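You operate a simulated robot arm through the tools that you are given. There is no shell and no other tool. Be economical: measure what you need, move in short steps, check, and stop when the job is done.

The job below is to be done with a simulated two-armed robot. You get a single attempt, and the scene is never put back.

TASK
Stack the white case that says "2" from the white table behind line 3 on top of the white case marked "3". Put two of the yellow canisters from the white table behind line 3 on top of the white box there. Put the orange puck labelled "57" from the top of the far counter on top of the grey box and the orange puck marked "34" on the top of the back counter. Take the white canister marked "39" from the top of the far counter and put it on top of the brown medium carton there. Push the door of the far counter shut. Open the counter drawer one. Do these in any order. Set down upright: yellow canister, white canister.

Only the result counts: the job must be done as asked and must still hold three seconds after the hand-in. Knocking over, shifting, dropping, spilling or breaking anything else fails it.

THE ROBOT
Two 6-joint arms with two-finger parallel grippers on one trunk, on a base that drives. Base frame: it is fixed to the floor where the robot stands at the start and does not move with it; the origin is under the middle of the robot, x ahead of it, y to its left, z up; the surface under the hand at the start is at about z = 835. Lengths are in mm, angles in rad, forces in N, time in s.
The left shoulder is at the start at [80, 216, 1545], the right one opposite. With the tool pointing down near the work surface each hand reaches from about 100 to 700 mm from the robot's upright axis, wherever it stands, measured 20 degrees to its own side. Places, roughly: counter drawer one [3600, 100, 800]; door of the far counter [-1200, 500, 500]; grey box (11x13x10 cm) [-1700, -100, 1000]; medium carton [-2750, 0, 1000]; orange puck [-1500, 250, 1000]; top of the back counter [-2100, -1000, 1000]; white box (20x26x11 cm) [600, 1000, 900]; white canister [-2750, 0, 1000]; white case [500, 0, 1000]; yellow canister [500, 0, 1000]. Payload 3.43 kg a hand.
Tool frame (each hand has its own): the origin (TCP) lies between the finger pads and is the grasp point; the fingertips stand 30 mm ahead of it; z points along the fingers, y is the line along which they close. Largest opening 94 mm; finger width 28, thickness 10; the body of the gripper, 50 by 96 mm, starts 55 mm behind the TCP.
Orientation is told as [roll, pitch, yaw] about the base's x, y, z axes, in that order, counted from this pose: with the fingers straight down and closing along the base's y, the tool's x points along the base's -x, its y along +y and its z along -z.

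THE INTERFACE
- The arms move only by the tool nudge_tool. It takes "left_increments", "right_increments" or both (then of equal length, played together; a hand with none holds still); each is a list of rows, each a list of 2 entries, a list of its own where there are three numbers: the shift along the tool's x, y, z in mm, then the turn, a rotation vector about the tool's x, y, z in rad. In form: [[[x, y, z], [wx, wy, wz]], ...]. A call has 1 to 10 rows; each row shifts and turns the commanded pose from where the row before left it, along the tool's axes as they then stand. "left_grip" and "right_grip" are, for a hand that has rows, the opening, from 0 (shut) to 1 (fully open), set as the call begins (left out, the last holds). Each row takes 0.2 s and may step no farther than 50 mm and 0.15 rad from the row before; otherwise, or with a gripper value out of range, the whole call is refused. A pose out of reach is approached as far as the arm can. The call stops where the force on the tool passes 40 N (or 10 N more than at its start, if that is more) or the arm is blocked; 0.2 s more then pass. Each finger travels about 72 mm/s and halts on what it meets, pressing with about 21 N; the grip force reading is that of the motor and also rises with nothing between the fingers. The clock runs only during rows and for 0.2 s after the last one: add rows that do not move to give the fingers time. The reply holds the time, the measured pose of the TCP, the force on the tool along the base axes, the opening and the grip force, in the units named above and with some noise, with the torque about the TCP (base axes, N m) and any sound that the robot's microphone picked up.
- Cameras (640 x 400 px; columns grow to the right, rows downward): "scene" is now at [97.9, 14.6, 1692.9]; the picture's right is [0.21, -0.98, 0.00], its down [-0.83, -0.17, -0.53] and it looks along [0.52, 0.11, -0.85] (base axes); focal length 264 px, centre (320, 200). "left" rides on the left gripper at [76, -14, -102] in its tool frame; the picture's right is [0.18, 0.98, 0.00], its down [-0.75, 0.14, -0.64] and it looks along [-0.63, 0.12, 0.77] (tool axes); focal length 243 px, centre (320, 200). "right" rides on the right gripper at [76, 14, -103] in its tool frame; the picture's right is [-0.18, 0.98, 0.00], its down [-0.75, -0.14, -0.64] and it looks along [-0.63, -0.12, 0.77] (tool axes); focal length 243 px, centre (320, 200). There is no depth. A picture from a camera that has moved, and an enlarged one, comes with that camera's place and axes in the base frame and with its lens.
- camera(camera): a new picture of that camera. No time passes.
- slide_trunk(by): slides the trunk up (or, below 0, down) by that many mm; the arms and the scene camera ride with it, the base frame stays. It gives what a move gives, with no picture.
- drive_base(legs): drives the robot by 1 to 6 legs, each [ahead, left, turn to the left] in mm, mm and rad, along the robot's own axes; the way and the turn of a leg run together, so that a leg with both is an arc; at most 1500 mm and 3.142 rad a leg. The arms and the cameras ride along, it lands a little off, and it stops where it bumps. It gives what a move gives.
- turn_head(pan, tilt): turns the head with the scene camera to pan (to the left, within 1.501 rad either way) and tilt (down, from -0.506 to 1.204), counted from straight ahead of the robot. It gives what a move gives.
- close_up(camera, box): a new picture of the part [left, top, right, bottom] of that camera's present view, enlarged. No time passes.
- job_done(): hands the job in; it is judged then, once.

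Work in short steps. Places have to be worked out from the pictures, the camera data and where the tool is seen: move nearer, look again, correct. Check each grasp and each placing, and mend what went wrong. You have 207 turns and 190 pictures in all, those below and enlarged ones among them. Open the grippers and draw the arms clear of the work before you hand the job in, unless the task says otherwise; then end with one line.

The tools are called after "Request:" as a command line: name --argument value ..., lists and objects as JSON in quotes. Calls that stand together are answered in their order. nudge_tool: Moves the arms, as the interface text tells. Its arguments: {"type":"object","properties":{"left_increments":{"type":"array","items":{"type":"array"}},"left_grip":{"type":"number"},"right_increments":{"type":"array","items":{"type":"array"}},"right_grip":{"type":"number"}},"required":[]} The other tools are called the same way: slide_trunk (by) slides the trunk up or down; drive_base (legs) drives the base; turn_head (pan, tilt) turns the head that bears the scene camera; camera (camera) takes a picture; close_up (camera, box) takes an enlarged picture of a part of a camera's view; job_done () hands the job in.

At the start:

```text
time_s: 0.0
left_position: [525.1, 297.4, 1000.3]
left_tool_rot: [-0.001, 0.001, 0.001]
left_contact_force: [-0.3, 0.1, 0.2]
left_ft_torque: [0.03, 0.02, 0.02]
left_grip_width: 94.1
left_finger_force: 0.0
right_position: [622.0, -186.7, 1000.0]
right_tool_rot: [0.002, -0.001, -0.002]
right_contact_force: [0.0, 1.2, -0.8]
right_ft_torque: [0.02, 0.04, -0.02]
right_grip_width: 93.8
right_finger_force: 0.1
trunk travel left (down, up): [-775.0, 65.0]
robot x, y, heading: [2.1, -0.3, -0.003]
head pan, tilt: [0.208, 1.007]
```

scene: 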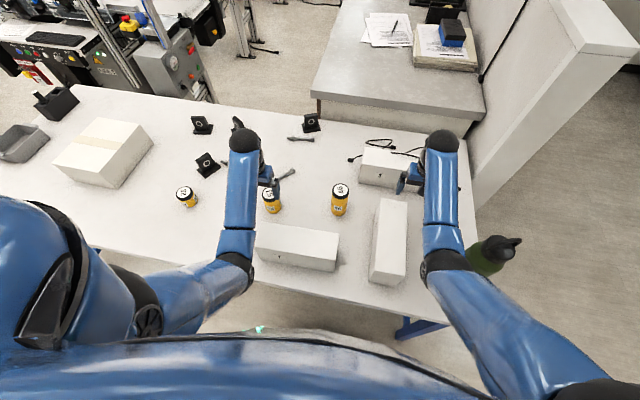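
right: 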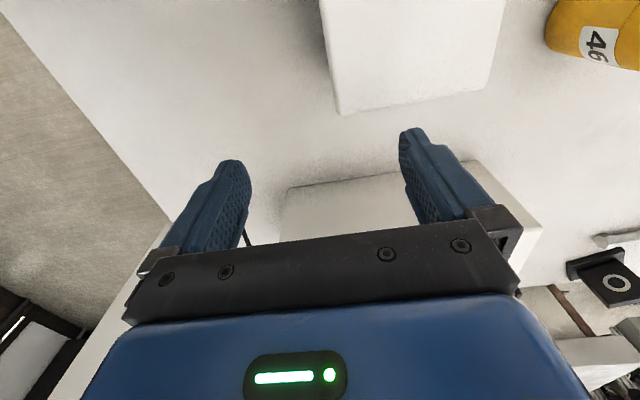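
left: 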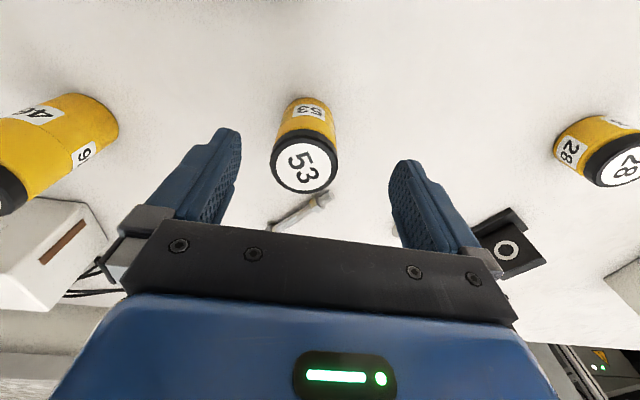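

I start by looking closely at the table to identify the cases and canisters.

Request:
close_up --camera "scene" --box '[150, 100, 470, 300]'

Request:
close_up --camera "scene" --box '[0, 70, 320, 270]'

```text
2.00 times, centred on (310, 200) of scene
camera zoom: at [97.9, 14.6, 1692.9], right [0.21, -0.98, 0.0], down [-0.83, -0.17, -0.53], along [0.52, 0.11, -0.85], focal length 528 px, centre (340, 200)
```

zoom: 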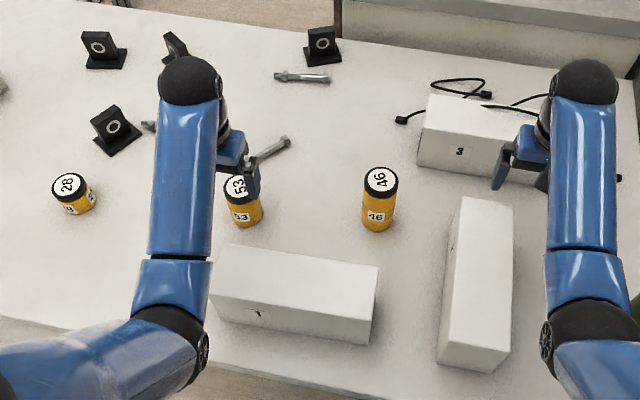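

```text
2.00 times, centred on (160, 170) of scene
camera zoom: at [97.9, 14.6, 1692.9], right [0.21, -0.98, 0.0], down [-0.83, -0.17, -0.53], along [0.52, 0.11, -0.85], focal length 528 px, centre (640, 260)
```

zoom: 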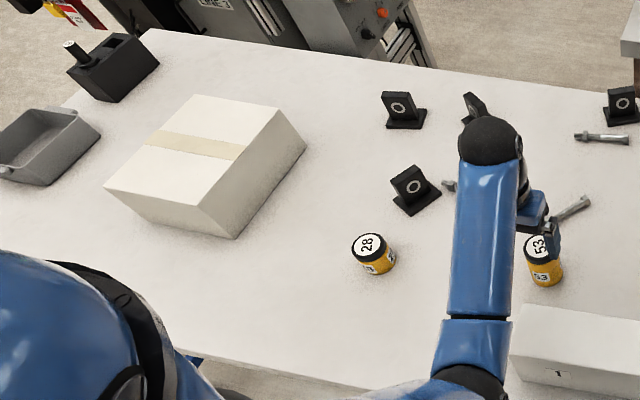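

Now I zoom in on the cases.

Request:
close_up --camera "scene" --box '[340, 130, 468, 210]'

Request:
close_up --camera "scene" --box '[335, 185, 463, 300]'

```text
5.00 times, centred on (404, 170) of scene
camera zoom: at [97.9, 14.6, 1692.9], right [0.21, -0.98, 0.0], down [-0.83, -0.17, -0.53], along [0.52, 0.11, -0.85], focal length 1321 px, centre (-100, 350)
```

zoom: 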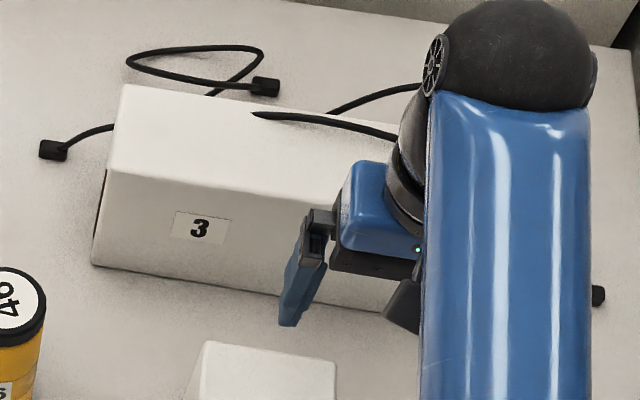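

```text
3.48 times, centred on (399, 242) of scene
camera zoom: at [97.9, 14.6, 1692.9], right [0.21, -0.98, 0.0], down [-0.83, -0.17, -0.53], along [0.52, 0.11, -0.85], focal length 919 px, centre (45, 52)
```

zoom: 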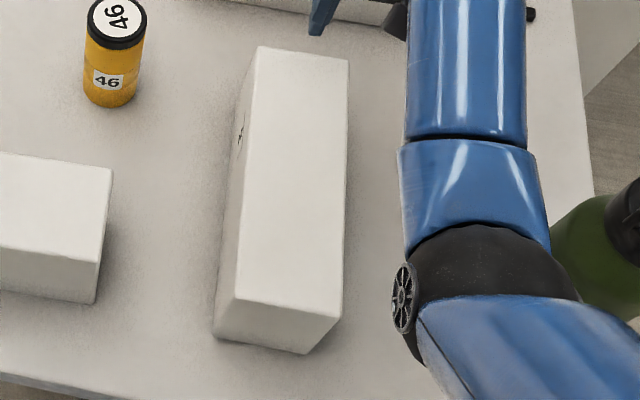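

I raise and retract the right hand to get a clear view of case 3 and its cable.

Request:
nudge_tool --right_increments '[[[0, 0, -50], [0, 0, 0]], [[0, 0, -50], [0, 0, 0]], [[40, 0, -30], [0, 0, 0]], [[50, 0, 0], [0, 0, 0]], [[50, 0, 0], [0, 0, 0]], [[50, 0, 0], [0, 0, 0]]]'

Request:
camera --camera "right"

Request:
close_up --camera "scene" --box '[310, 110, 470, 210]'

```text
time_s: 1.4
left_position: [524.6, 298.0, 1000.8]
left_tool_rot: [0.0, 0.001, 0.001]
left_contact_force: [0.5, 1.2, -0.2]
left_ft_torque: [-0.01, 0.0, 0.03]
left_grip_width: 93.9
left_finger_force: 0.0
right_position: [522.7, -181.5, 1004.7]
right_tool_rot: [0.002, -0.004, 0.0]
right_contact_force: [-0.6, 0.2, -0.2]
right_ft_torque: [-0.02, -0.02, 0.0]
right_grip_width: 93.9
right_finger_force: 0.1
right hand out of reach, approached as far as the arm can: row 2, 3, 4, 5, 6
trunk travel left (down, up): [-775.0, 65.0]
robot x, y, heading: [1.0, -2.0, 0.0]
head pan, tilt: [0.208, 1.007]
```

```text
182 pictures are left
camera right: at [446.0, -166.8, 1106.9], right [0.18, 0.98, 0.0], down [0.75, -0.14, 0.64], along [0.63, -0.12, -0.76], focal length 243 px, centre (320, 200)
```

right: 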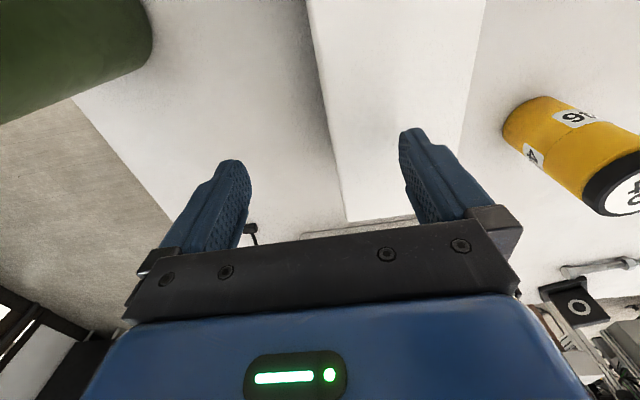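

```text
4.00 times, centred on (390, 160) of scene
camera zoom: at [96.3, 14.4, 1693.1], right [0.21, -0.98, 0.0], down [-0.83, -0.17, -0.54], along [0.52, 0.11, -0.84], focal length 1057 px, centre (40, 360)
```

zoom: 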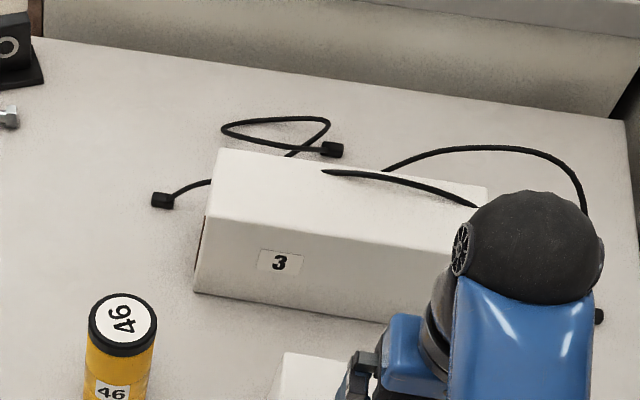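

Case 3 has a cable near its rear edge; I move the right hand sideways for a full view.

Request:
nudge_tool --right_increments '[[[40, -40, 0], [0, 0, 0]], [[40, -40, 0], [0, 0, 0]], [[40, -40, 0], [0, 0, 0]]]'

Request:
close_up --camera "scene" --box '[310, 110, 470, 210]'

Request:
camera --camera "right"

```text
refused: row 1 steps farther than a row can; nothing moved
```

```text
4.00 times, centred on (390, 160) of scene
camera zoom: at [96.3, 14.4, 1693.1], right [0.21, -0.98, 0.0], down [-0.83, -0.17, -0.54], along [0.52, 0.11, -0.84], focal length 1057 px, centre (40, 360)
```

zoom: 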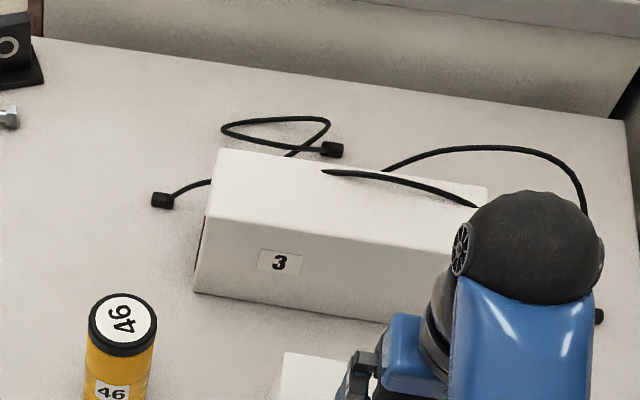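

```text
179 pictures are left
camera right: at [446.0, -166.8, 1106.9], right [0.18, 0.98, 0.0], down [0.75, -0.14, 0.64], along [0.63, -0.12, -0.76], focal length 243 px, centre (320, 200)
```

right: 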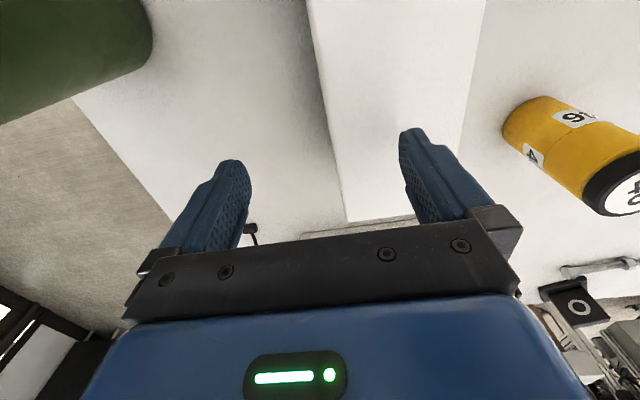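

I retry with smaller steps.

Request:
nudge_tool --right_increments '[[[30, -35, 0], [0, 0, 0]], [[30, -35, 0], [0, 0, 0]], [[30, -35, 0], [0, 0, 0]], [[30, -35, 0], [0, 0, 0]]]'

Request:
camera --camera "scene"

```text
time_s: 2.4
left_position: [525.5, 297.4, 999.6]
left_tool_rot: [0.001, 0.0, 0.001]
left_contact_force: [0.8, -0.8, 0.8]
left_ft_torque: [0.0, 0.02, 0.02]
left_grip_width: 94.0
left_finger_force: 0.1
right_position: [408.7, -321.9, 980.1]
right_tool_rot: [-0.002, -0.004, -0.001]
right_contact_force: [0.1, -0.7, 0.7]
right_ft_torque: [-0.01, 0.0, 0.01]
right_grip_width: 94.0
right_finger_force: 0.1
right hand out of reach, approached as far as the arm can: row 1, 2, 3, 4
trunk travel left (down, up): [-775.0, 65.0]
robot x, y, heading: [-2.6, -0.5, -0.001]
head pan, tilt: [0.208, 1.007]
```

```text
178 pictures are left
camera scene: at [97.0, 13.6, 1692.9], right [0.21, -0.98, 0.0], down [-0.83, -0.17, -0.53], along [0.52, 0.11, -0.84], focal length 264 px, centre (320, 200)
```

scene: 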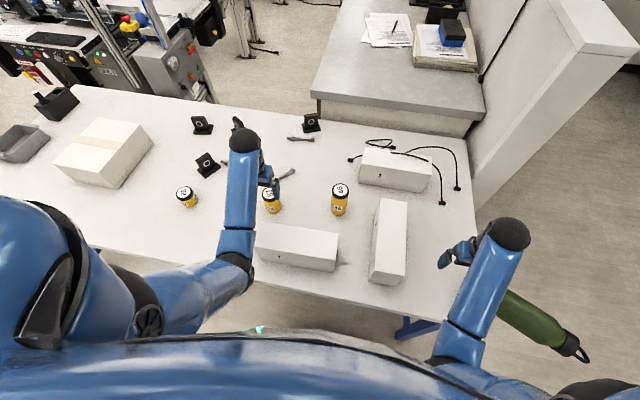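

I check the green object on the right.

Request:
close_up --camera "scene" --box '[420, 200, 640, 400]'

Request:
close_up --camera "scene" --box '[330, 125, 490, 300]'

```text
2.00 times, centred on (530, 300) of scene
camera zoom: at [97.0, 13.6, 1692.9], right [0.21, -0.98, 0.0], down [-0.83, -0.17, -0.53], along [0.52, 0.11, -0.84], focal length 528 px, centre (-100, 0)
```

zoom: 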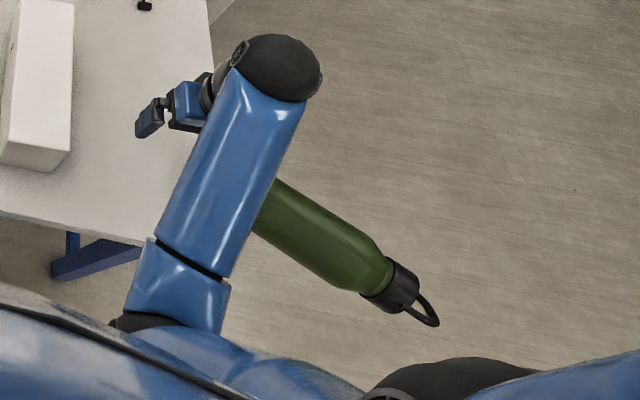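

```text
2.29 times, centred on (410, 212) of scene
camera zoom: at [97.0, 13.6, 1692.9], right [0.21, -0.98, 0.0], down [-0.83, -0.17, -0.53], along [0.52, 0.11, -0.84], focal length 604 px, centre (114, 171)
```

zoom: 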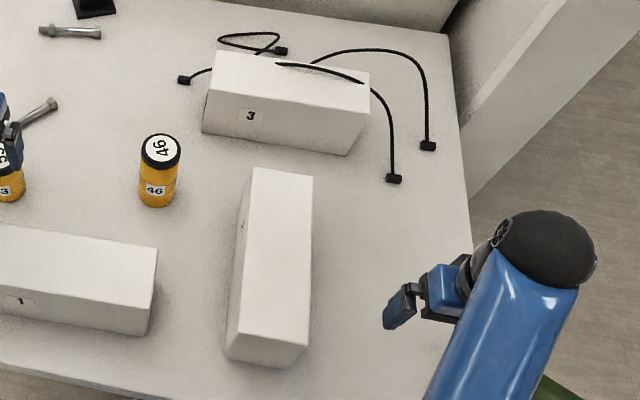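

The green bottle has apparently been touched by the right hand on its last move. I check it with the right camera without letting time pass.

Request:
camera --camera "right"

```text
175 pictures are left
camera right: at [332.7, -307.7, 1080.5], right [0.18, 0.98, 0.0], down [0.75, -0.14, 0.64], along [0.63, -0.12, -0.76], focal length 243 px, centre (320, 200)
```

right: 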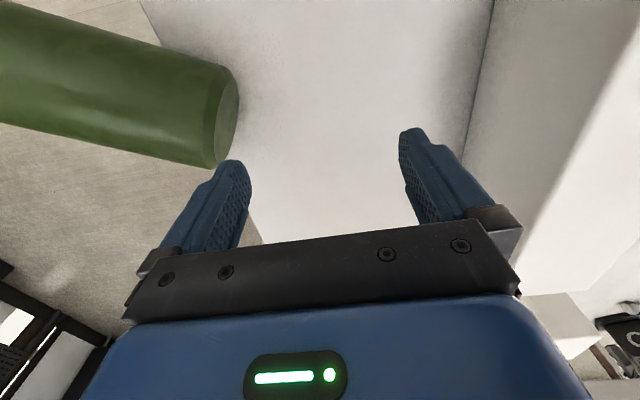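

The bottle is tipping over the table's right edge. I press its base end down at once with the right finger to try to hold it on the table.

Request:
nudge_tool --right_increments '[[[10, -38, 30], [0, 0, 0]], [[0, 0, 50], [0, 0, 0]]]'

Request:
camera --camera "right"

Request:
camera --camera "scene"

```text
time_s: 3.0
left_position: [525.9, 296.6, 999.8]
left_tool_rot: [0.001, 0.0, -0.002]
left_contact_force: [0.0, -0.9, -0.2]
left_ft_torque: [-0.01, 0.03, 0.03]
left_grip_width: 94.4
left_finger_force: 0.1
right_position: [400.4, -360.6, 899.5]
right_tool_rot: [0.0, 0.002, 0.0]
right_contact_force: [-0.1, 0.0, 1.1]
right_ft_torque: [-0.02, -0.03, -0.01]
right_grip_width: 94.2
right_finger_force: 0.1
trunk travel left (down, up): [-775.0, 65.0]
robot x, y, heading: [-1.2, 1.9, -0.001]
head pan, tilt: [0.208, 1.007]
```

```text
174 pictures are left
camera right: at [324.0, -345.8, 1000.3], right [0.18, 0.98, 0.0], down [0.75, -0.14, 0.64], along [0.63, -0.12, -0.77], focal length 243 px, centre (320, 200)
```

right: 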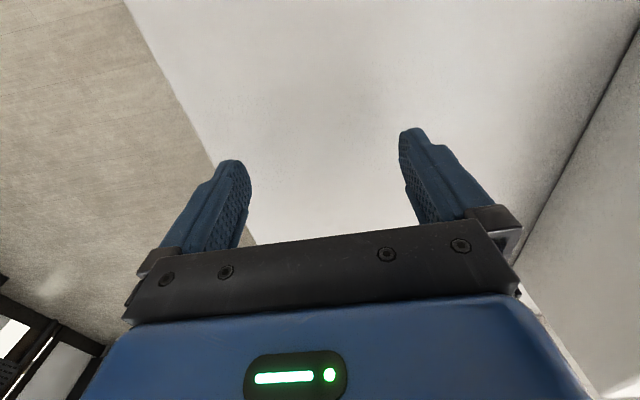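

```text
173 pictures are left
camera scene: at [97.8, 13.8, 1693.0], right [0.21, -0.98, 0.0], down [-0.83, -0.17, -0.53], along [0.52, 0.11, -0.85], focal length 264 px, centre (320, 200)
```

scene: 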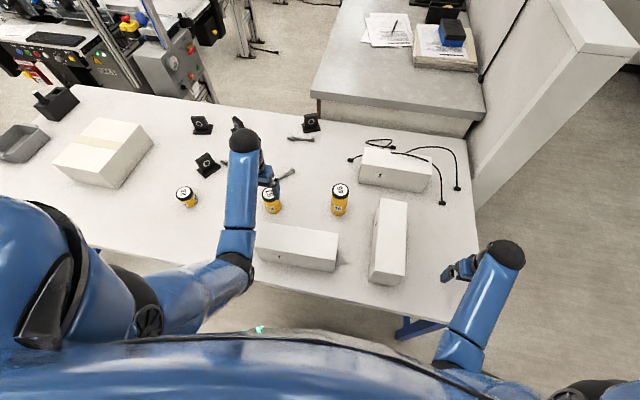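

The bottle went over the edge to the floor. I'll try to mend that later by putting it back; first I raise the hand and look where it lies.

Request:
nudge_tool --right_increments '[[[0, 0, -50], [0, 0, 0]], [[0, 0, -20], [0, 0, 0]], [[0, 0, 0], [0, 0, 0]], [[0, 0, 0], [0, 0, 0]], [[0, 0, 0], [0, 0, 0]], [[0, 0, 0], [0, 0, 0]]]'

Request:
turn_head --pan -1.3 --tilt 1.0

Request:
camera --camera "scene"

```text
time_s: 4.4
left_position: [525.0, 297.5, 999.4]
left_tool_rot: [-0.002, 0.001, 0.0]
left_contact_force: [-0.5, 0.3, 0.3]
left_ft_torque: [0.0, 0.0, 0.01]
left_grip_width: 94.0
left_finger_force: 0.0
right_position: [400.5, -359.8, 970.6]
right_tool_rot: [0.0, -0.001, 0.001]
right_contact_force: [0.1, 0.6, -0.3]
right_ft_torque: [0.0, 0.01, 0.03]
right_grip_width: 94.1
right_finger_force: 0.1
trunk travel left (down, up): [-775.0, 65.0]
robot x, y, heading: [-1.9, -1.7, -0.001]
head pan, tilt: [0.208, 1.007]
```

```text
time_s: 6.0
left_position: [525.3, 296.7, 1000.1]
left_tool_rot: [0.001, 0.0, 0.0]
left_contact_force: [-0.6, 0.2, 0.2]
left_ft_torque: [0.01, -0.04, -0.01]
left_grip_width: 93.9
left_finger_force: 0.0
right_position: [399.6, -359.9, 969.1]
right_tool_rot: [0.001, 0.0, 0.0]
right_contact_force: [0.1, 0.2, -0.5]
right_ft_torque: [0.01, 0.01, 0.03]
right_grip_width: 93.9
right_finger_force: 0.1
trunk travel left (down, up): [-775.0, 65.0]
robot x, y, heading: [0.4, 1.0, 0.0]
head pan, tilt: [-1.3, 1.0]
```

```text
172 pictures are left
camera scene: at [48.8, -66.8, 1693.4], right [-0.96, -0.27, 0.0], down [-0.23, 0.81, -0.54], along [0.14, -0.52, -0.84], focal length 264 px, centre (320, 200)
```

scene: 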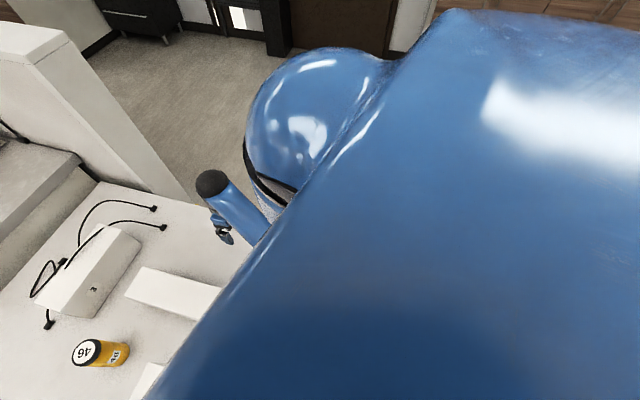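

I'll continue with case 2 now. Estimates: case 2 centre ≈ (481,-132), 250×86×115, top z≈950; case 3 centre ≈ (780,-133), long along y. I look down in front of the base to see how far I can drive ahead.

Request:
turn_head --pan -0.3 --tilt 1.2

Request:
camera --camera "scene"

```text
time_s: 7.3
left_position: [525.4, 297.2, 999.9]
left_tool_rot: [0.0, 0.0, 0.0]
left_contact_force: [0.4, -0.2, 0.0]
left_ft_torque: [-0.05, 0.01, 0.0]
left_grip_width: 94.2
left_finger_force: 0.0
right_position: [400.4, -359.3, 969.8]
right_tool_rot: [0.0, -0.001, -0.002]
right_contact_force: [0.4, 0.3, 0.1]
right_ft_torque: [-0.03, 0.01, 0.01]
right_grip_width: 94.1
right_finger_force: 0.2
trunk travel left (down, up): [-775.0, 65.0]
robot x, y, heading: [-0.5, -0.2, -0.004]
head pan, tilt: [-0.3, 1.201]
```

```text
171 pictures are left
camera scene: at [83.5, -16.3, 1680.8], right [-0.3, -0.96, 0.0], down [-0.89, 0.28, -0.36], along [0.35, -0.11, -0.93], focal length 264 px, centre (320, 200)
```

scene: 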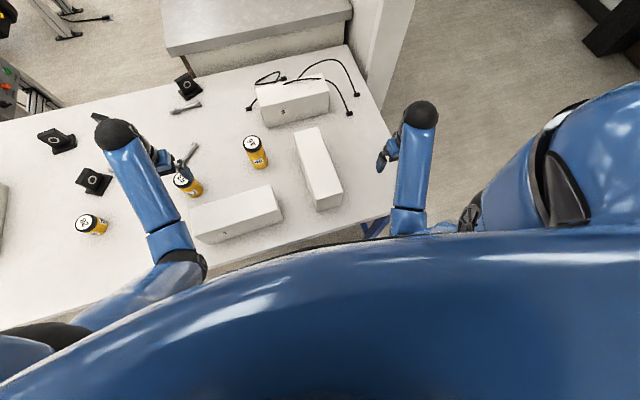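

The path ahead looks clear of the table edge; I drive forward 100 mm.

Request:
drive_base --legs '[[110, 0, 0]]'

```text
time_s: 8.5
left_position: [629.1, 298.0, 1002.9]
left_tool_rot: [0.0, -0.005, 0.0]
left_contact_force: [-0.5, 0.0, -0.4]
left_ft_torque: [-0.01, -0.02, -0.04]
left_grip_width: 94.1
left_finger_force: 0.1
right_position: [504.1, -359.0, 970.5]
right_tool_rot: [0.001, -0.005, 0.0]
right_contact_force: [-1.0, 0.0, 0.0]
right_ft_torque: [0.01, -0.06, -0.01]
right_grip_width: 94.1
right_finger_force: 0.1
trunk travel left (down, up): [-775.0, 65.0]
robot x, y, heading: [105.2, 0.2, -0.004]
head pan, tilt: [-0.3, 1.201]
```

I raise the trunk 60 mm so the fingertips clear the 950 mm top of the case.

Request:
slide_trunk --by 60

Request:
nudge_tool --right_increments '[[[6, 0, 0], [0, 0, 0]], [[6, 40, 0], [0, 0, 0]], [[6, 45, 0], [0, 0, 0]], [[5, 45, 0], [0, 0, 0]], [[0, 45, 0], [0, 0, 0]], [[0, 45, 0], [0, 0, 0]], [[0, 0, 0], [0, 0, 0]]]'

Request:
camera --camera "right"

Request:
camera --camera "scene"

```text
time_s: 9.5
left_position: [635.1, 296.8, 1057.4]
left_tool_rot: [0.001, 0.002, 0.001]
left_contact_force: [-0.2, 0.4, -0.4]
left_ft_torque: [0.02, -0.01, -0.02]
left_grip_width: 94.0
left_finger_force: 0.0
right_position: [510.0, -360.0, 1029.3]
right_tool_rot: [0.001, 0.0, -0.001]
right_contact_force: [-0.6, -0.3, -0.6]
right_ft_torque: [-0.01, 0.0, 0.02]
right_grip_width: 94.2
right_finger_force: 0.0
trunk travel left (down, up): [-835.0, 5.0]
robot x, y, heading: [105.2, 2.1, -0.002]
head pan, tilt: [-0.3, 1.201]
```

```text
time_s: 11.1
left_position: [633.4, 297.3, 1058.2]
left_tool_rot: [0.001, -0.002, 0.001]
left_contact_force: [-0.1, -0.1, -0.5]
left_ft_torque: [-0.01, 0.03, -0.02]
left_grip_width: 94.0
left_finger_force: 0.1
right_position: [484.6, -139.1, 1028.4]
right_tool_rot: [0.001, -0.001, 0.002]
right_contact_force: [-1.1, -0.5, -0.6]
right_ft_torque: [0.01, 0.0, -0.01]
right_grip_width: 94.1
right_finger_force: 0.0
trunk travel left (down, up): [-835.0, 5.0]
robot x, y, heading: [106.4, 3.1, -0.003]
head pan, tilt: [-0.3, 1.201]
```

```text
170 pictures are left
camera right: at [408.8, -124.5, 1129.9], right [0.18, 0.98, 0.0], down [0.75, -0.14, 0.64], along [0.63, -0.12, -0.77], focal length 243 px, centre (320, 200)
```

right: 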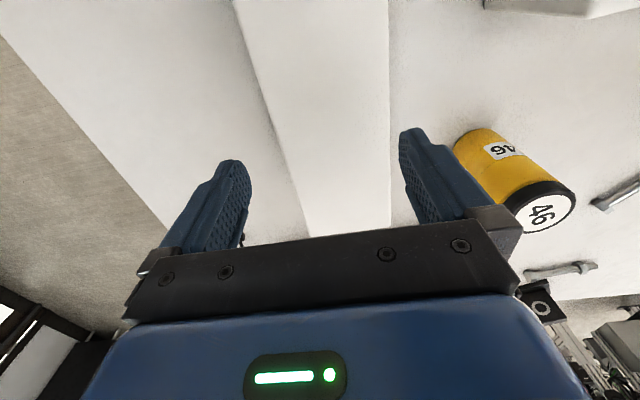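

```text
169 pictures are left
camera scene: at [191.4, -16.1, 1740.8], right [-0.3, -0.96, 0.0], down [-0.89, 0.28, -0.36], along [0.35, -0.11, -0.93], focal length 264 px, centre (320, 200)
```

scene: 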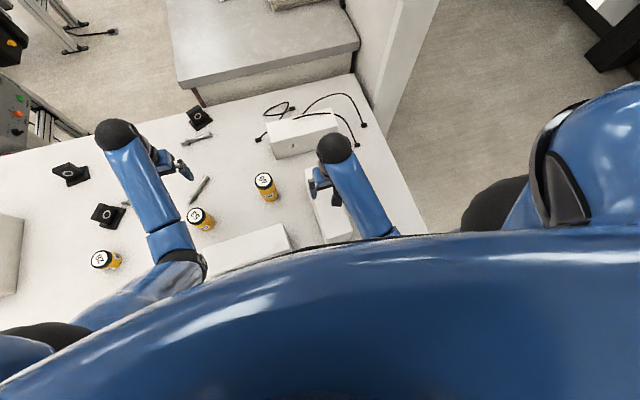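

I zoom into the wrist view for the case's edges.

Request:
close_up --camera "right" --box '[200, 0, 460, 240]'

```text
1.67 times, centred on (330, 120) of right
camera zoom: at [408.8, -124.5, 1129.9], right [0.18, 0.98, 0.0], down [0.75, -0.14, 0.64], along [0.63, -0.12, -0.77], focal length 404 px, centre (303, 333)
```

zoom: 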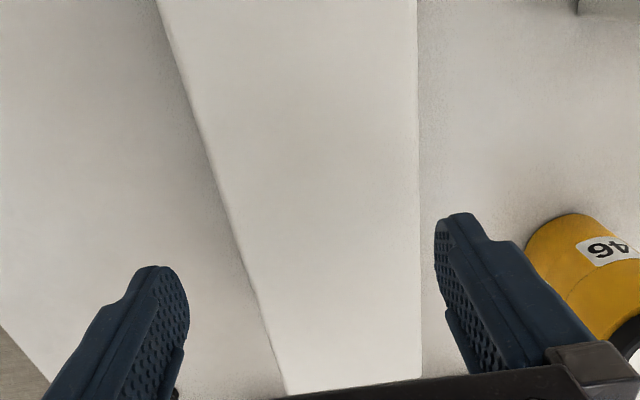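

Case centre in y ≈ -132. I shift 7 mm left, go down to just above the top, and look again.

Request:
nudge_tool --right_increments '[[[0, 7, 20], [0, 0, 0]], [[4, 0, 18], [0, 0, 0]], [[0, 0, 0], [0, 0, 0]]]'

Request:
close_up --camera "right" --box '[200, 0, 460, 240]'

```text
time_s: 11.9
left_position: [633.2, 296.8, 1060.2]
left_tool_rot: [0.001, 0.001, 0.0]
left_contact_force: [0.6, -0.3, -0.1]
left_ft_torque: [-0.01, 0.02, -0.01]
left_grip_width: 94.1
left_finger_force: 0.1
right_position: [480.9, -133.1, 991.2]
right_tool_rot: [0.001, 0.002, -0.001]
right_contact_force: [1.2, 0.0, -0.6]
right_ft_torque: [-0.02, -0.01, 0.06]
right_grip_width: 94.1
right_finger_force: 0.0
trunk travel left (down, up): [-835.0, 5.0]
robot x, y, heading: [109.7, -1.3, -0.002]
head pan, tilt: [-0.3, 1.201]
```

```text
1.67 times, centred on (330, 120) of right
camera zoom: at [404.6, -118.1, 1092.6], right [0.18, 0.98, 0.0], down [0.75, -0.14, 0.64], along [0.63, -0.12, -0.77], focal length 404 px, centre (303, 333)
```

zoom: 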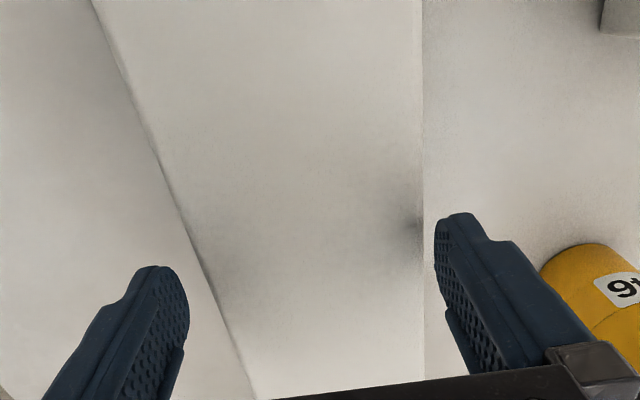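

Gaps look nearly equal on both sides. I descend to TCP z≈907 around the case.

Request:
nudge_tool --right_increments '[[[0, 1, 20], [0, 0, 0]], [[0, 0, 20], [0, 0, 0]], [[0, 0, 22], [0, 0, 0]], [[0, 0, 22], [0, 0, 0]], [[0, 0, 0], [0, 0, 0]]]'

```text
time_s: 13.1
left_position: [633.2, 297.9, 1059.5]
left_tool_rot: [-0.001, 0.001, 0.0]
left_contact_force: [0.1, -0.7, 0.5]
left_ft_torque: [0.01, -0.02, 0.03]
left_grip_width: 94.2
left_finger_force: 0.1
right_position: [482.0, -132.0, 905.9]
right_tool_rot: [0.0, -0.001, -0.001]
right_contact_force: [0.4, 0.4, -0.7]
right_ft_torque: [0.02, -0.03, 0.03]
right_grip_width: 93.8
right_finger_force: 0.1
trunk travel left (down, up): [-835.0, 5.0]
robot x, y, heading: [107.8, -0.3, -0.004]
head pan, tilt: [-0.3, 1.201]
```

No contact; I close the right gripper and then lift slightly.

Request:
nudge_tool --right_increments '[[[0, 0, 0], [0, 0, 0]], [[0, 0, 0], [0, 0, 0]], [[0, 0, 0], [0, 0, 0]], [[0, 0, -15], [0, 0, 0]], [[0, 0, -15], [0, 0, 0]], [[0, 0, 0], [0, 0, 0]]]' --right_grip 0.5

Request:
camera --camera "scene"

```text
time_s: 14.5
left_position: [633.3, 296.2, 1060.1]
left_tool_rot: [0.0, 0.001, 0.0]
left_contact_force: [0.2, 0.2, 0.4]
left_ft_torque: [0.02, 0.0, 0.02]
left_grip_width: 94.0
left_finger_force: 0.0
right_position: [482.5, -131.6, 936.5]
right_tool_rot: [-0.001, 0.003, 0.0]
right_contact_force: [-0.1, -0.2, -4.8]
right_ft_torque: [0.01, 0.0, 0.02]
right_grip_width: 92.3
right_finger_force: 21.2
trunk travel left (down, up): [-835.0, 5.0]
robot x, y, heading: [110.3, 1.9, 0.002]
head pan, tilt: [-0.3, 1.201]
```

```text
166 pictures are left
camera scene: at [192.2, -16.3, 1740.8], right [-0.3, -0.96, 0.0], down [-0.89, 0.28, -0.36], along [0.35, -0.11, -0.93], focal length 264 px, centre (320, 200)
```

scene: 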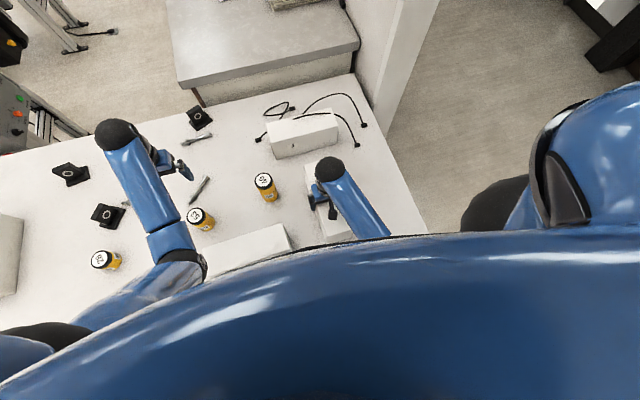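

Case 2 is held (92 mm wide, ~0.5 kg). I lift it, then rotate it 90° over free table before carrying it to case 3.

Request:
nudge_tool --right_increments '[[[0, 0, -35], [0, 0, 0]], [[-15, 0, -30], [0, 0, 0]], [[-15, 0, -15], [0, 0, -0.15]], [[0, 0, 0], [0, 0, -0.15]], [[0, 0, 0], [0, 0, -0.15]], [[0, 0, 0], [0, 0, -0.15]], [[0, 0, 0], [0, 0, -0.15]], [[0, 0, 0], [0, 0, -0.15]], [[0, 0, 0], [0, 0, 0]]]'

Request:
camera --camera "scene"

```text
time_s: 16.5
left_position: [633.7, 296.8, 1059.6]
left_tool_rot: [0.001, 0.003, -0.001]
left_contact_force: [-0.8, -0.5, -0.3]
left_ft_torque: [-0.02, -0.02, 0.03]
left_grip_width: 93.9
left_finger_force: 0.1
right_position: [511.2, -131.7, 1017.3]
right_tool_rot: [0.002, 0.001, 0.902]
right_contact_force: [0.0, 0.2, -5.4]
right_ft_torque: [-0.03, 0.0, 0.0]
right_grip_width: 92.5
right_finger_force: 21.3
trunk travel left (down, up): [-835.0, 5.0]
robot x, y, heading: [109.7, 5.3, -0.002]
head pan, tilt: [-0.3, 1.201]
```

```text
165 pictures are left
camera scene: at [192.2, -16.3, 1740.8], right [-0.3, -0.96, 0.0], down [-0.89, 0.28, -0.36], along [0.35, -0.11, -0.93], focal length 264 px, centre (320, 200)
```

scene: 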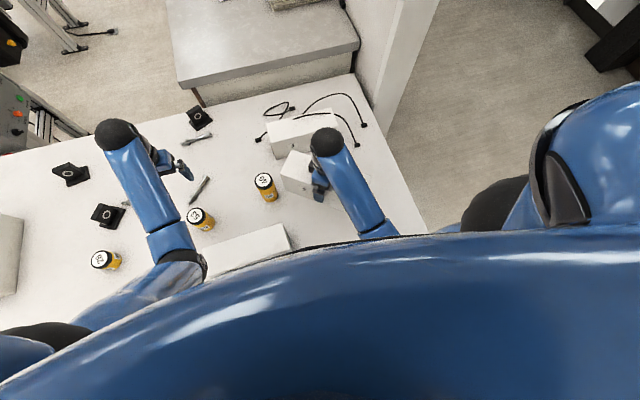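

Rotation goes fine; I complete it to 90°.

Request:
nudge_tool --right_increments '[[[0, 0, 0], [0, 0, -0.15]], [[0, 0, 0], [0, 0, -0.15]], [[0, 0, 0], [0, 0, -0.15]], [[0, 0, 0], [0, 0, -0.15]], [[0, 0, 0], [0, 0, -0.069]], [[0, 0, -30], [0, 0, 0]], [[0, 0, 0], [0, 0, 0]]]'

Request:
turn_head --pan -0.15 --tilt 0.95

Request:
camera --camera "scene"

```text
time_s: 18.1
left_position: [634.0, 297.9, 1060.6]
left_tool_rot: [0.001, 0.002, 0.0]
left_contact_force: [-0.9, -0.4, -0.3]
left_ft_torque: [0.01, 0.0, 0.01]
left_grip_width: 93.9
left_finger_force: 0.0
right_position: [511.3, -131.7, 1037.8]
right_tool_rot: [-0.001, 0.001, 1.57]
right_contact_force: [0.2, -0.2, -4.2]
right_ft_torque: [0.0, 0.01, -0.02]
right_grip_width: 92.4
right_finger_force: 20.9
right hand out of reach, approached as far as the arm can: row 6
trunk travel left (down, up): [-835.0, 5.0]
robot x, y, heading: [107.7, -0.2, 0.0]
head pan, tilt: [-0.3, 1.201]
```

```text
time_s: 18.8
left_position: [634.3, 297.7, 1058.9]
left_tool_rot: [-0.001, 0.0, 0.001]
left_contact_force: [-0.5, 0.7, 0.6]
left_ft_torque: [0.03, -0.03, 0.01]
left_grip_width: 94.1
left_finger_force: 0.2
right_position: [510.5, -131.9, 1036.8]
right_tool_rot: [0.0, 0.001, 1.569]
right_contact_force: [-0.3, -0.3, -4.7]
right_ft_torque: [-0.02, -0.01, 0.0]
right_grip_width: 92.6
right_finger_force: 21.5
trunk travel left (down, up): [-835.0, 5.0]
robot x, y, heading: [111.9, -1.2, 0.001]
head pan, tilt: [-0.15, 0.949]
```

```text
164 pictures are left
camera scene: at [210.5, -10.7, 1756.9], right [-0.15, -0.99, 0.0], down [-0.8, 0.12, -0.58], along [0.57, -0.09, -0.81], focal length 264 px, centre (320, 200)
```

scene: 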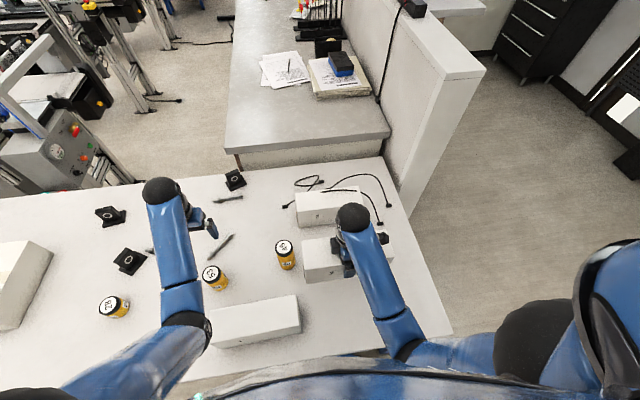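

The case's bottom is at ≈966. I move forward and up over free table.

Request:
nudge_tool --right_increments '[[[0, -45, -3], [0, 0, 0]], [[0, -45, -12], [0, 0, 0]], [[0, -20, -15], [0, 0, 0]], [[0, 0, 0], [0, 0, 0]]]'

Request:
close_up --camera "scene" --box '[240, 150, 440, 310]'

```text
time_s: 19.8
left_position: [631.7, 296.3, 1058.9]
left_tool_rot: [0.001, 0.0, -0.001]
left_contact_force: [-0.3, 1.1, -0.1]
left_ft_torque: [0.01, -0.02, -0.01]
left_grip_width: 93.9
left_finger_force: 0.1
right_position: [621.3, -132.5, 1063.5]
right_tool_rot: [-0.003, 0.001, 1.569]
right_contact_force: [0.5, -0.3, -5.0]
right_ft_torque: [0.0, -0.02, -0.01]
right_grip_width: 92.3
right_finger_force: 21.0
trunk travel left (down, up): [-835.0, 5.0]
robot x, y, heading: [110.1, 1.0, -0.003]
head pan, tilt: [-0.15, 0.949]
```

```text
2.50 times, centred on (340, 230) of scene
camera zoom: at [209.2, -10.9, 1757.1], right [-0.15, -0.99, 0.0], down [-0.8, 0.12, -0.58], along [0.58, -0.09, -0.81], focal length 661 px, centre (270, 125)
```

zoom: 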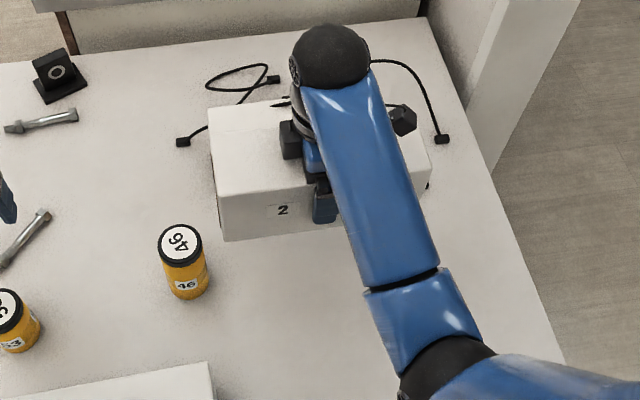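

The "2" is confirmed. I carry it over case 3 (target x≈767) at clear height.

Request:
nudge_tool --right_increments '[[[0, -45, 0], [0, 0, 0]], [[0, -45, 0], [0, 0, 0]], [[0, -40, 0], [0, 0, 0]], [[0, -16, 0], [0, 0, 0]], [[0, 0, 0], [0, 0, 0]]]'

Request:
close_up --camera "scene" --box '[260, 130, 420, 240]'

```text
time_s: 21.0
left_position: [634.6, 297.9, 1060.0]
left_tool_rot: [0.0, 0.003, 0.001]
left_contact_force: [0.4, -0.5, -0.1]
left_ft_torque: [0.0, 0.01, -0.03]
left_grip_width: 93.7
left_finger_force: 0.1
right_position: [768.3, -132.6, 1065.9]
right_tool_rot: [0.002, -0.001, 1.57]
right_contact_force: [-0.9, 0.6, -4.6]
right_ft_torque: [-0.01, 0.0, -0.01]
right_grip_width: 92.6
right_finger_force: 21.0
trunk travel left (down, up): [-835.0, 5.0]
robot x, y, heading: [108.0, -0.9, 0.002]
head pan, tilt: [-0.15, 0.949]
```

```text
3.64 times, centred on (340, 185) of scene
camera zoom: at [211.0, -10.7, 1756.9], right [-0.15, -0.99, 0.0], down [-0.8, 0.12, -0.58], along [0.57, -0.09, -0.81], focal length 961 px, centre (247, 254)
```

zoom: 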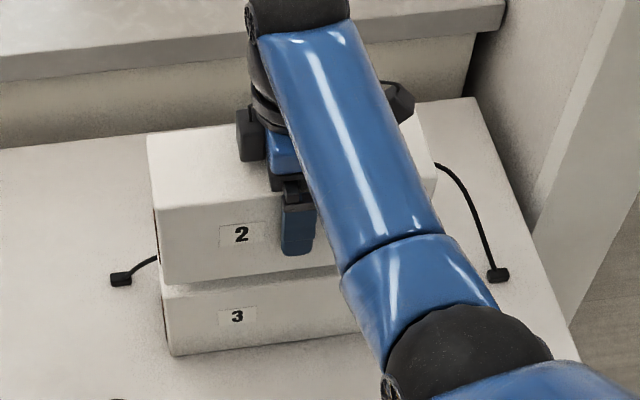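

Aligned well (18 mm front overhang, clear of most of the cable). I lower until contact.

Request:
nudge_tool --right_increments '[[[0, 0, 20], [0, 0, 0]], [[0, 0, 12], [0, 0, 0]], [[0, 0, 6], [0, 0, 0]], [[0, 0, 3], [0, 0, 0]], [[0, 0, 2], [0, 0, 0]], [[0, 0, 0], [0, 0, 0]]]'

```text
time_s: 22.4
left_position: [632.4, 296.9, 1060.8]
left_tool_rot: [0.001, -0.003, 0.0]
left_contact_force: [0.1, 0.8, -0.5]
left_ft_torque: [0.01, 0.0, 0.02]
left_grip_width: 94.0
left_finger_force: 0.0
right_position: [768.3, -132.6, 1026.9]
right_tool_rot: [-0.007, 0.0, 1.571]
right_contact_force: [1.9, -2.7, 18.3]
right_ft_torque: [0.01, 0.41, 0.22]
right_grip_width: 92.5
right_finger_force: 20.7
trunk travel left (down, up): [-835.0, 5.0]
robot x, y, heading: [106.3, 0.2, -0.0]
head pan, tilt: [-0.15, 0.949]
```

Contact: 18 N upward. I relieve slightly and open the gripper.

Request:
nudge_tool --right_increments '[[[0, 0, -2], [0, 0, 0]], [[0, 0, 0], [0, 0, 0]]]'

Request:
nudge_tool --right_increments '[[[0, 0, 0], [0, 0, 0]], [[0, 0, 0], [0, 0, 0]]]' --right_grip 1.0

Request:
close_up --camera "scene" --box '[260, 130, 420, 240]'

```text
time_s: 23.0
left_position: [633.2, 296.8, 1059.6]
left_tool_rot: [0.0, 0.0, 0.0]
left_contact_force: [-0.5, 0.8, -0.4]
left_ft_torque: [-0.01, 0.01, 0.0]
left_grip_width: 94.0
left_finger_force: 0.1
right_position: [766.9, -132.6, 1026.7]
right_tool_rot: [-0.002, 0.0, 1.566]
right_contact_force: [5.3, -1.9, 13.6]
right_ft_torque: [0.23, -0.38, 0.0]
right_grip_width: 92.6
right_finger_force: 20.9
trunk travel left (down, up): [-835.0, 5.0]
robot x, y, heading: [110.1, 1.6, 0.0]
head pan, tilt: [-0.15, 0.949]
```

```text
time_s: 23.6
left_position: [633.7, 297.4, 1060.7]
left_tool_rot: [-0.001, 0.0, -0.001]
left_contact_force: [-0.5, 0.4, -0.1]
left_ft_torque: [-0.03, 0.0, -0.03]
left_grip_width: 94.0
left_finger_force: 0.0
right_position: [766.2, -132.2, 1025.0]
right_tool_rot: [0.002, 0.002, 1.57]
right_contact_force: [-1.1, 0.6, -0.4]
right_ft_torque: [-0.02, -0.06, 0.01]
right_grip_width: 93.8
right_finger_force: 0.1
trunk travel left (down, up): [-835.0, 5.0]
robot x, y, heading: [106.3, -0.5, -0.004]
head pan, tilt: [-0.15, 0.949]
```

```text
3.64 times, centred on (340, 185) of scene
camera zoom: at [209.3, -10.4, 1757.0], right [-0.15, -0.99, 0.0], down [-0.8, 0.12, -0.58], along [0.58, -0.09, -0.81], focal length 961 px, centre (247, 254)
```

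zoom: 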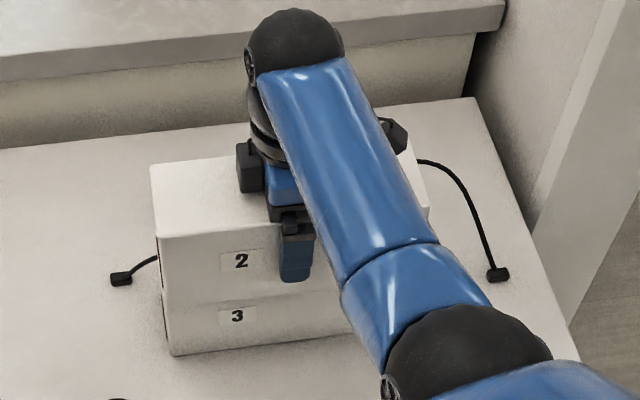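

Stacked. I lift the hand straight up slowly (fingers have under 1 mm clearance).

Request:
nudge_tool --right_increments '[[[0, 0, -15], [0, 0, 0]], [[0, 0, -20], [0, 0, 0]], [[0, 0, -20], [0, 0, 0]], [[0, 0, -20], [0, 0, 0]], [[0, 0, -15], [0, 0, 0]], [[0, 0, 0], [0, 0, 0]]]'

Request:
close_up --camera "scene" --box '[260, 130, 420, 240]'

```text
time_s: 25.0
left_position: [633.6, 298.1, 1059.9]
left_tool_rot: [0.001, 0.0, 0.0]
left_contact_force: [0.3, 0.5, -0.4]
left_ft_torque: [0.01, 0.0, 0.02]
left_grip_width: 94.1
left_finger_force: 0.2
right_position: [766.8, -132.0, 1115.3]
right_tool_rot: [0.003, -0.001, 1.568]
right_contact_force: [-0.5, 0.5, -0.3]
right_ft_torque: [-0.01, 0.03, 0.01]
right_grip_width: 94.1
right_finger_force: 0.1
trunk travel left (down, up): [-835.0, 5.0]
robot x, y, heading: [107.8, 1.0, -0.0]
head pan, tilt: [-0.15, 0.949]
```

```text
3.64 times, centred on (340, 185) of scene
camera zoom: at [210.2, -10.5, 1757.0], right [-0.15, -0.99, 0.0], down [-0.8, 0.12, -0.58], along [0.58, -0.09, -0.81], focal length 961 px, centre (247, 254)
```

zoom: 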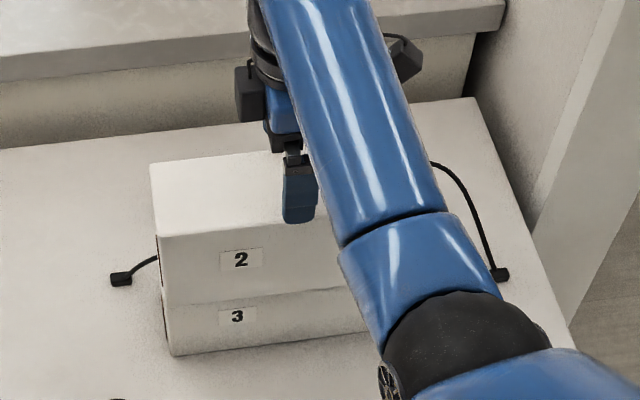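

Case 2 stays on case 3. I back the base off 160 mm so the right hand clears the stack at height.

Request:
drive_base --legs '[[-160, 0, 0]]'

Request:
turn_head --pan 0.6 --tilt 0.8

Request:
camera --camera "scene"

```text
time_s: 26.5
left_position: [477.2, 297.4, 1058.0]
left_tool_rot: [-0.002, 0.003, 0.002]
left_contact_force: [-0.2, -0.3, 0.3]
left_ft_torque: [0.01, -0.02, 0.0]
left_grip_width: 93.9
left_finger_force: 0.0
right_position: [611.4, -132.0, 1113.2]
right_tool_rot: [0.004, 0.001, 1.568]
right_contact_force: [0.5, 0.4, -0.1]
right_ft_torque: [0.0, 0.01, -0.02]
right_grip_width: 94.1
right_finger_force: 0.0
trunk travel left (down, up): [-835.0, 5.0]
robot x, y, heading: [-52.9, 3.5, 0.001]
head pan, tilt: [-0.15, 0.949]
```

```text
time_s: 27.6
left_position: [473.1, 297.1, 1059.8]
left_tool_rot: [-0.001, 0.0, 0.002]
left_contact_force: [-0.1, 0.5, -0.3]
left_ft_torque: [0.01, -0.03, -0.01]
left_grip_width: 94.0
left_finger_force: 0.1
right_position: [608.8, -131.9, 1116.1]
right_tool_rot: [-0.001, 0.0, 1.569]
right_contact_force: [-0.6, 0.7, 0.1]
right_ft_torque: [0.03, 0.03, 0.0]
right_grip_width: 93.9
right_finger_force: 0.0
trunk travel left (down, up): [-835.0, 5.0]
robot x, y, heading: [-53.4, 0.9, 0.005]
head pan, tilt: [0.6, 0.799]
```

```text
159 pictures are left
camera scene: at [45.2, 45.8, 1768.6], right [0.56, -0.83, 0.0], down [-0.59, -0.41, -0.7], along [0.58, 0.39, -0.72], focal length 264 px, centre (320, 200)
```

scene: 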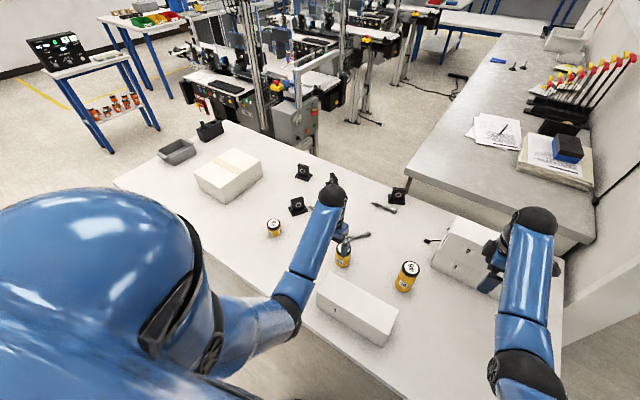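

Next canister 53 with the left hand; I look with the left wrist camera.

Request:
camera --camera "left"

Request:
close_up --camera "scene" --box '[260, 200, 440, 310]'

```text
158 pictures are left
camera left: at [397.9, 282.8, 1163.4], right [-0.19, 0.98, 0.0], down [0.75, 0.14, 0.64], along [0.63, 0.12, -0.77], focal length 243 px, centre (320, 200)
```

left: 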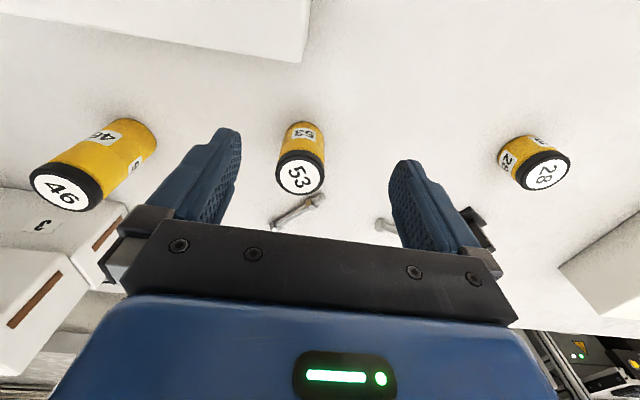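

```text
3.56 times, centred on (350, 255) of scene
camera zoom: at [45.2, 45.8, 1768.6], right [0.56, -0.83, 0.0], down [-0.59, -0.41, -0.7], along [0.58, 0.39, -0.72], focal length 940 px, centre (213, 4)
```

zoom: 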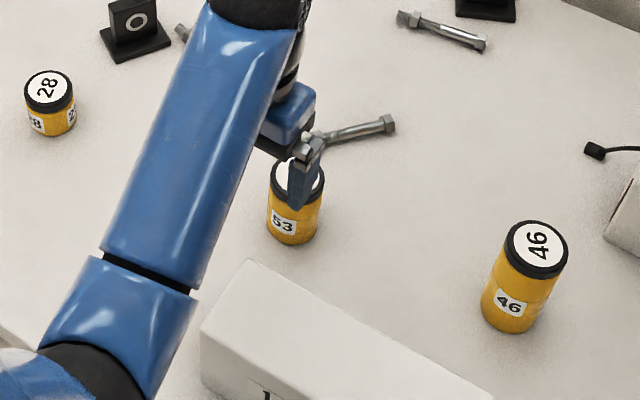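

Triangulated: 53 top at ≈(556,290,932), 28 top at ≈(525,618,887). I place the left hand above 53 and check.

Request:
nudge_tool --left_increments '[[[-40, -3, 0], [0, 0, 0]], [[-43, -4, 0], [0, 0, 0]], [[0, 0, 40], [0, 0, 0]], [[0, 0, 30], [0, 0, 0]], [[0, 0, 0], [0, 0, 0]]]'

Request:
camera --camera "left"

```text
time_s: 28.8
left_position: [558.6, 289.9, 988.8]
left_tool_rot: [0.001, 0.0, 0.001]
left_contact_force: [-0.7, 0.5, -1.0]
left_ft_torque: [0.01, 0.02, -0.02]
left_grip_width: 94.0
left_finger_force: 0.1
right_position: [608.4, -133.0, 1114.4]
right_tool_rot: [0.002, 0.002, 1.568]
right_contact_force: [-0.5, -0.3, -0.2]
right_ft_torque: [0.03, -0.02, 0.02]
right_grip_width: 94.3
right_finger_force: 0.0
trunk travel left (down, up): [-835.0, 5.0]
robot x, y, heading: [-51.5, -1.6, -0.002]
head pan, tilt: [0.6, 0.799]
```

```text
156 pictures are left
camera left: at [482.3, 275.4, 1092.3], right [-0.18, 0.98, 0.0], down [0.75, 0.14, 0.64], along [0.63, 0.12, -0.77], focal length 243 px, centre (320, 200)
```

left: 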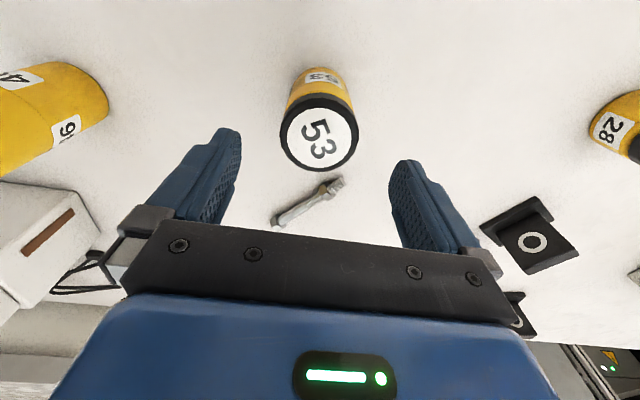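

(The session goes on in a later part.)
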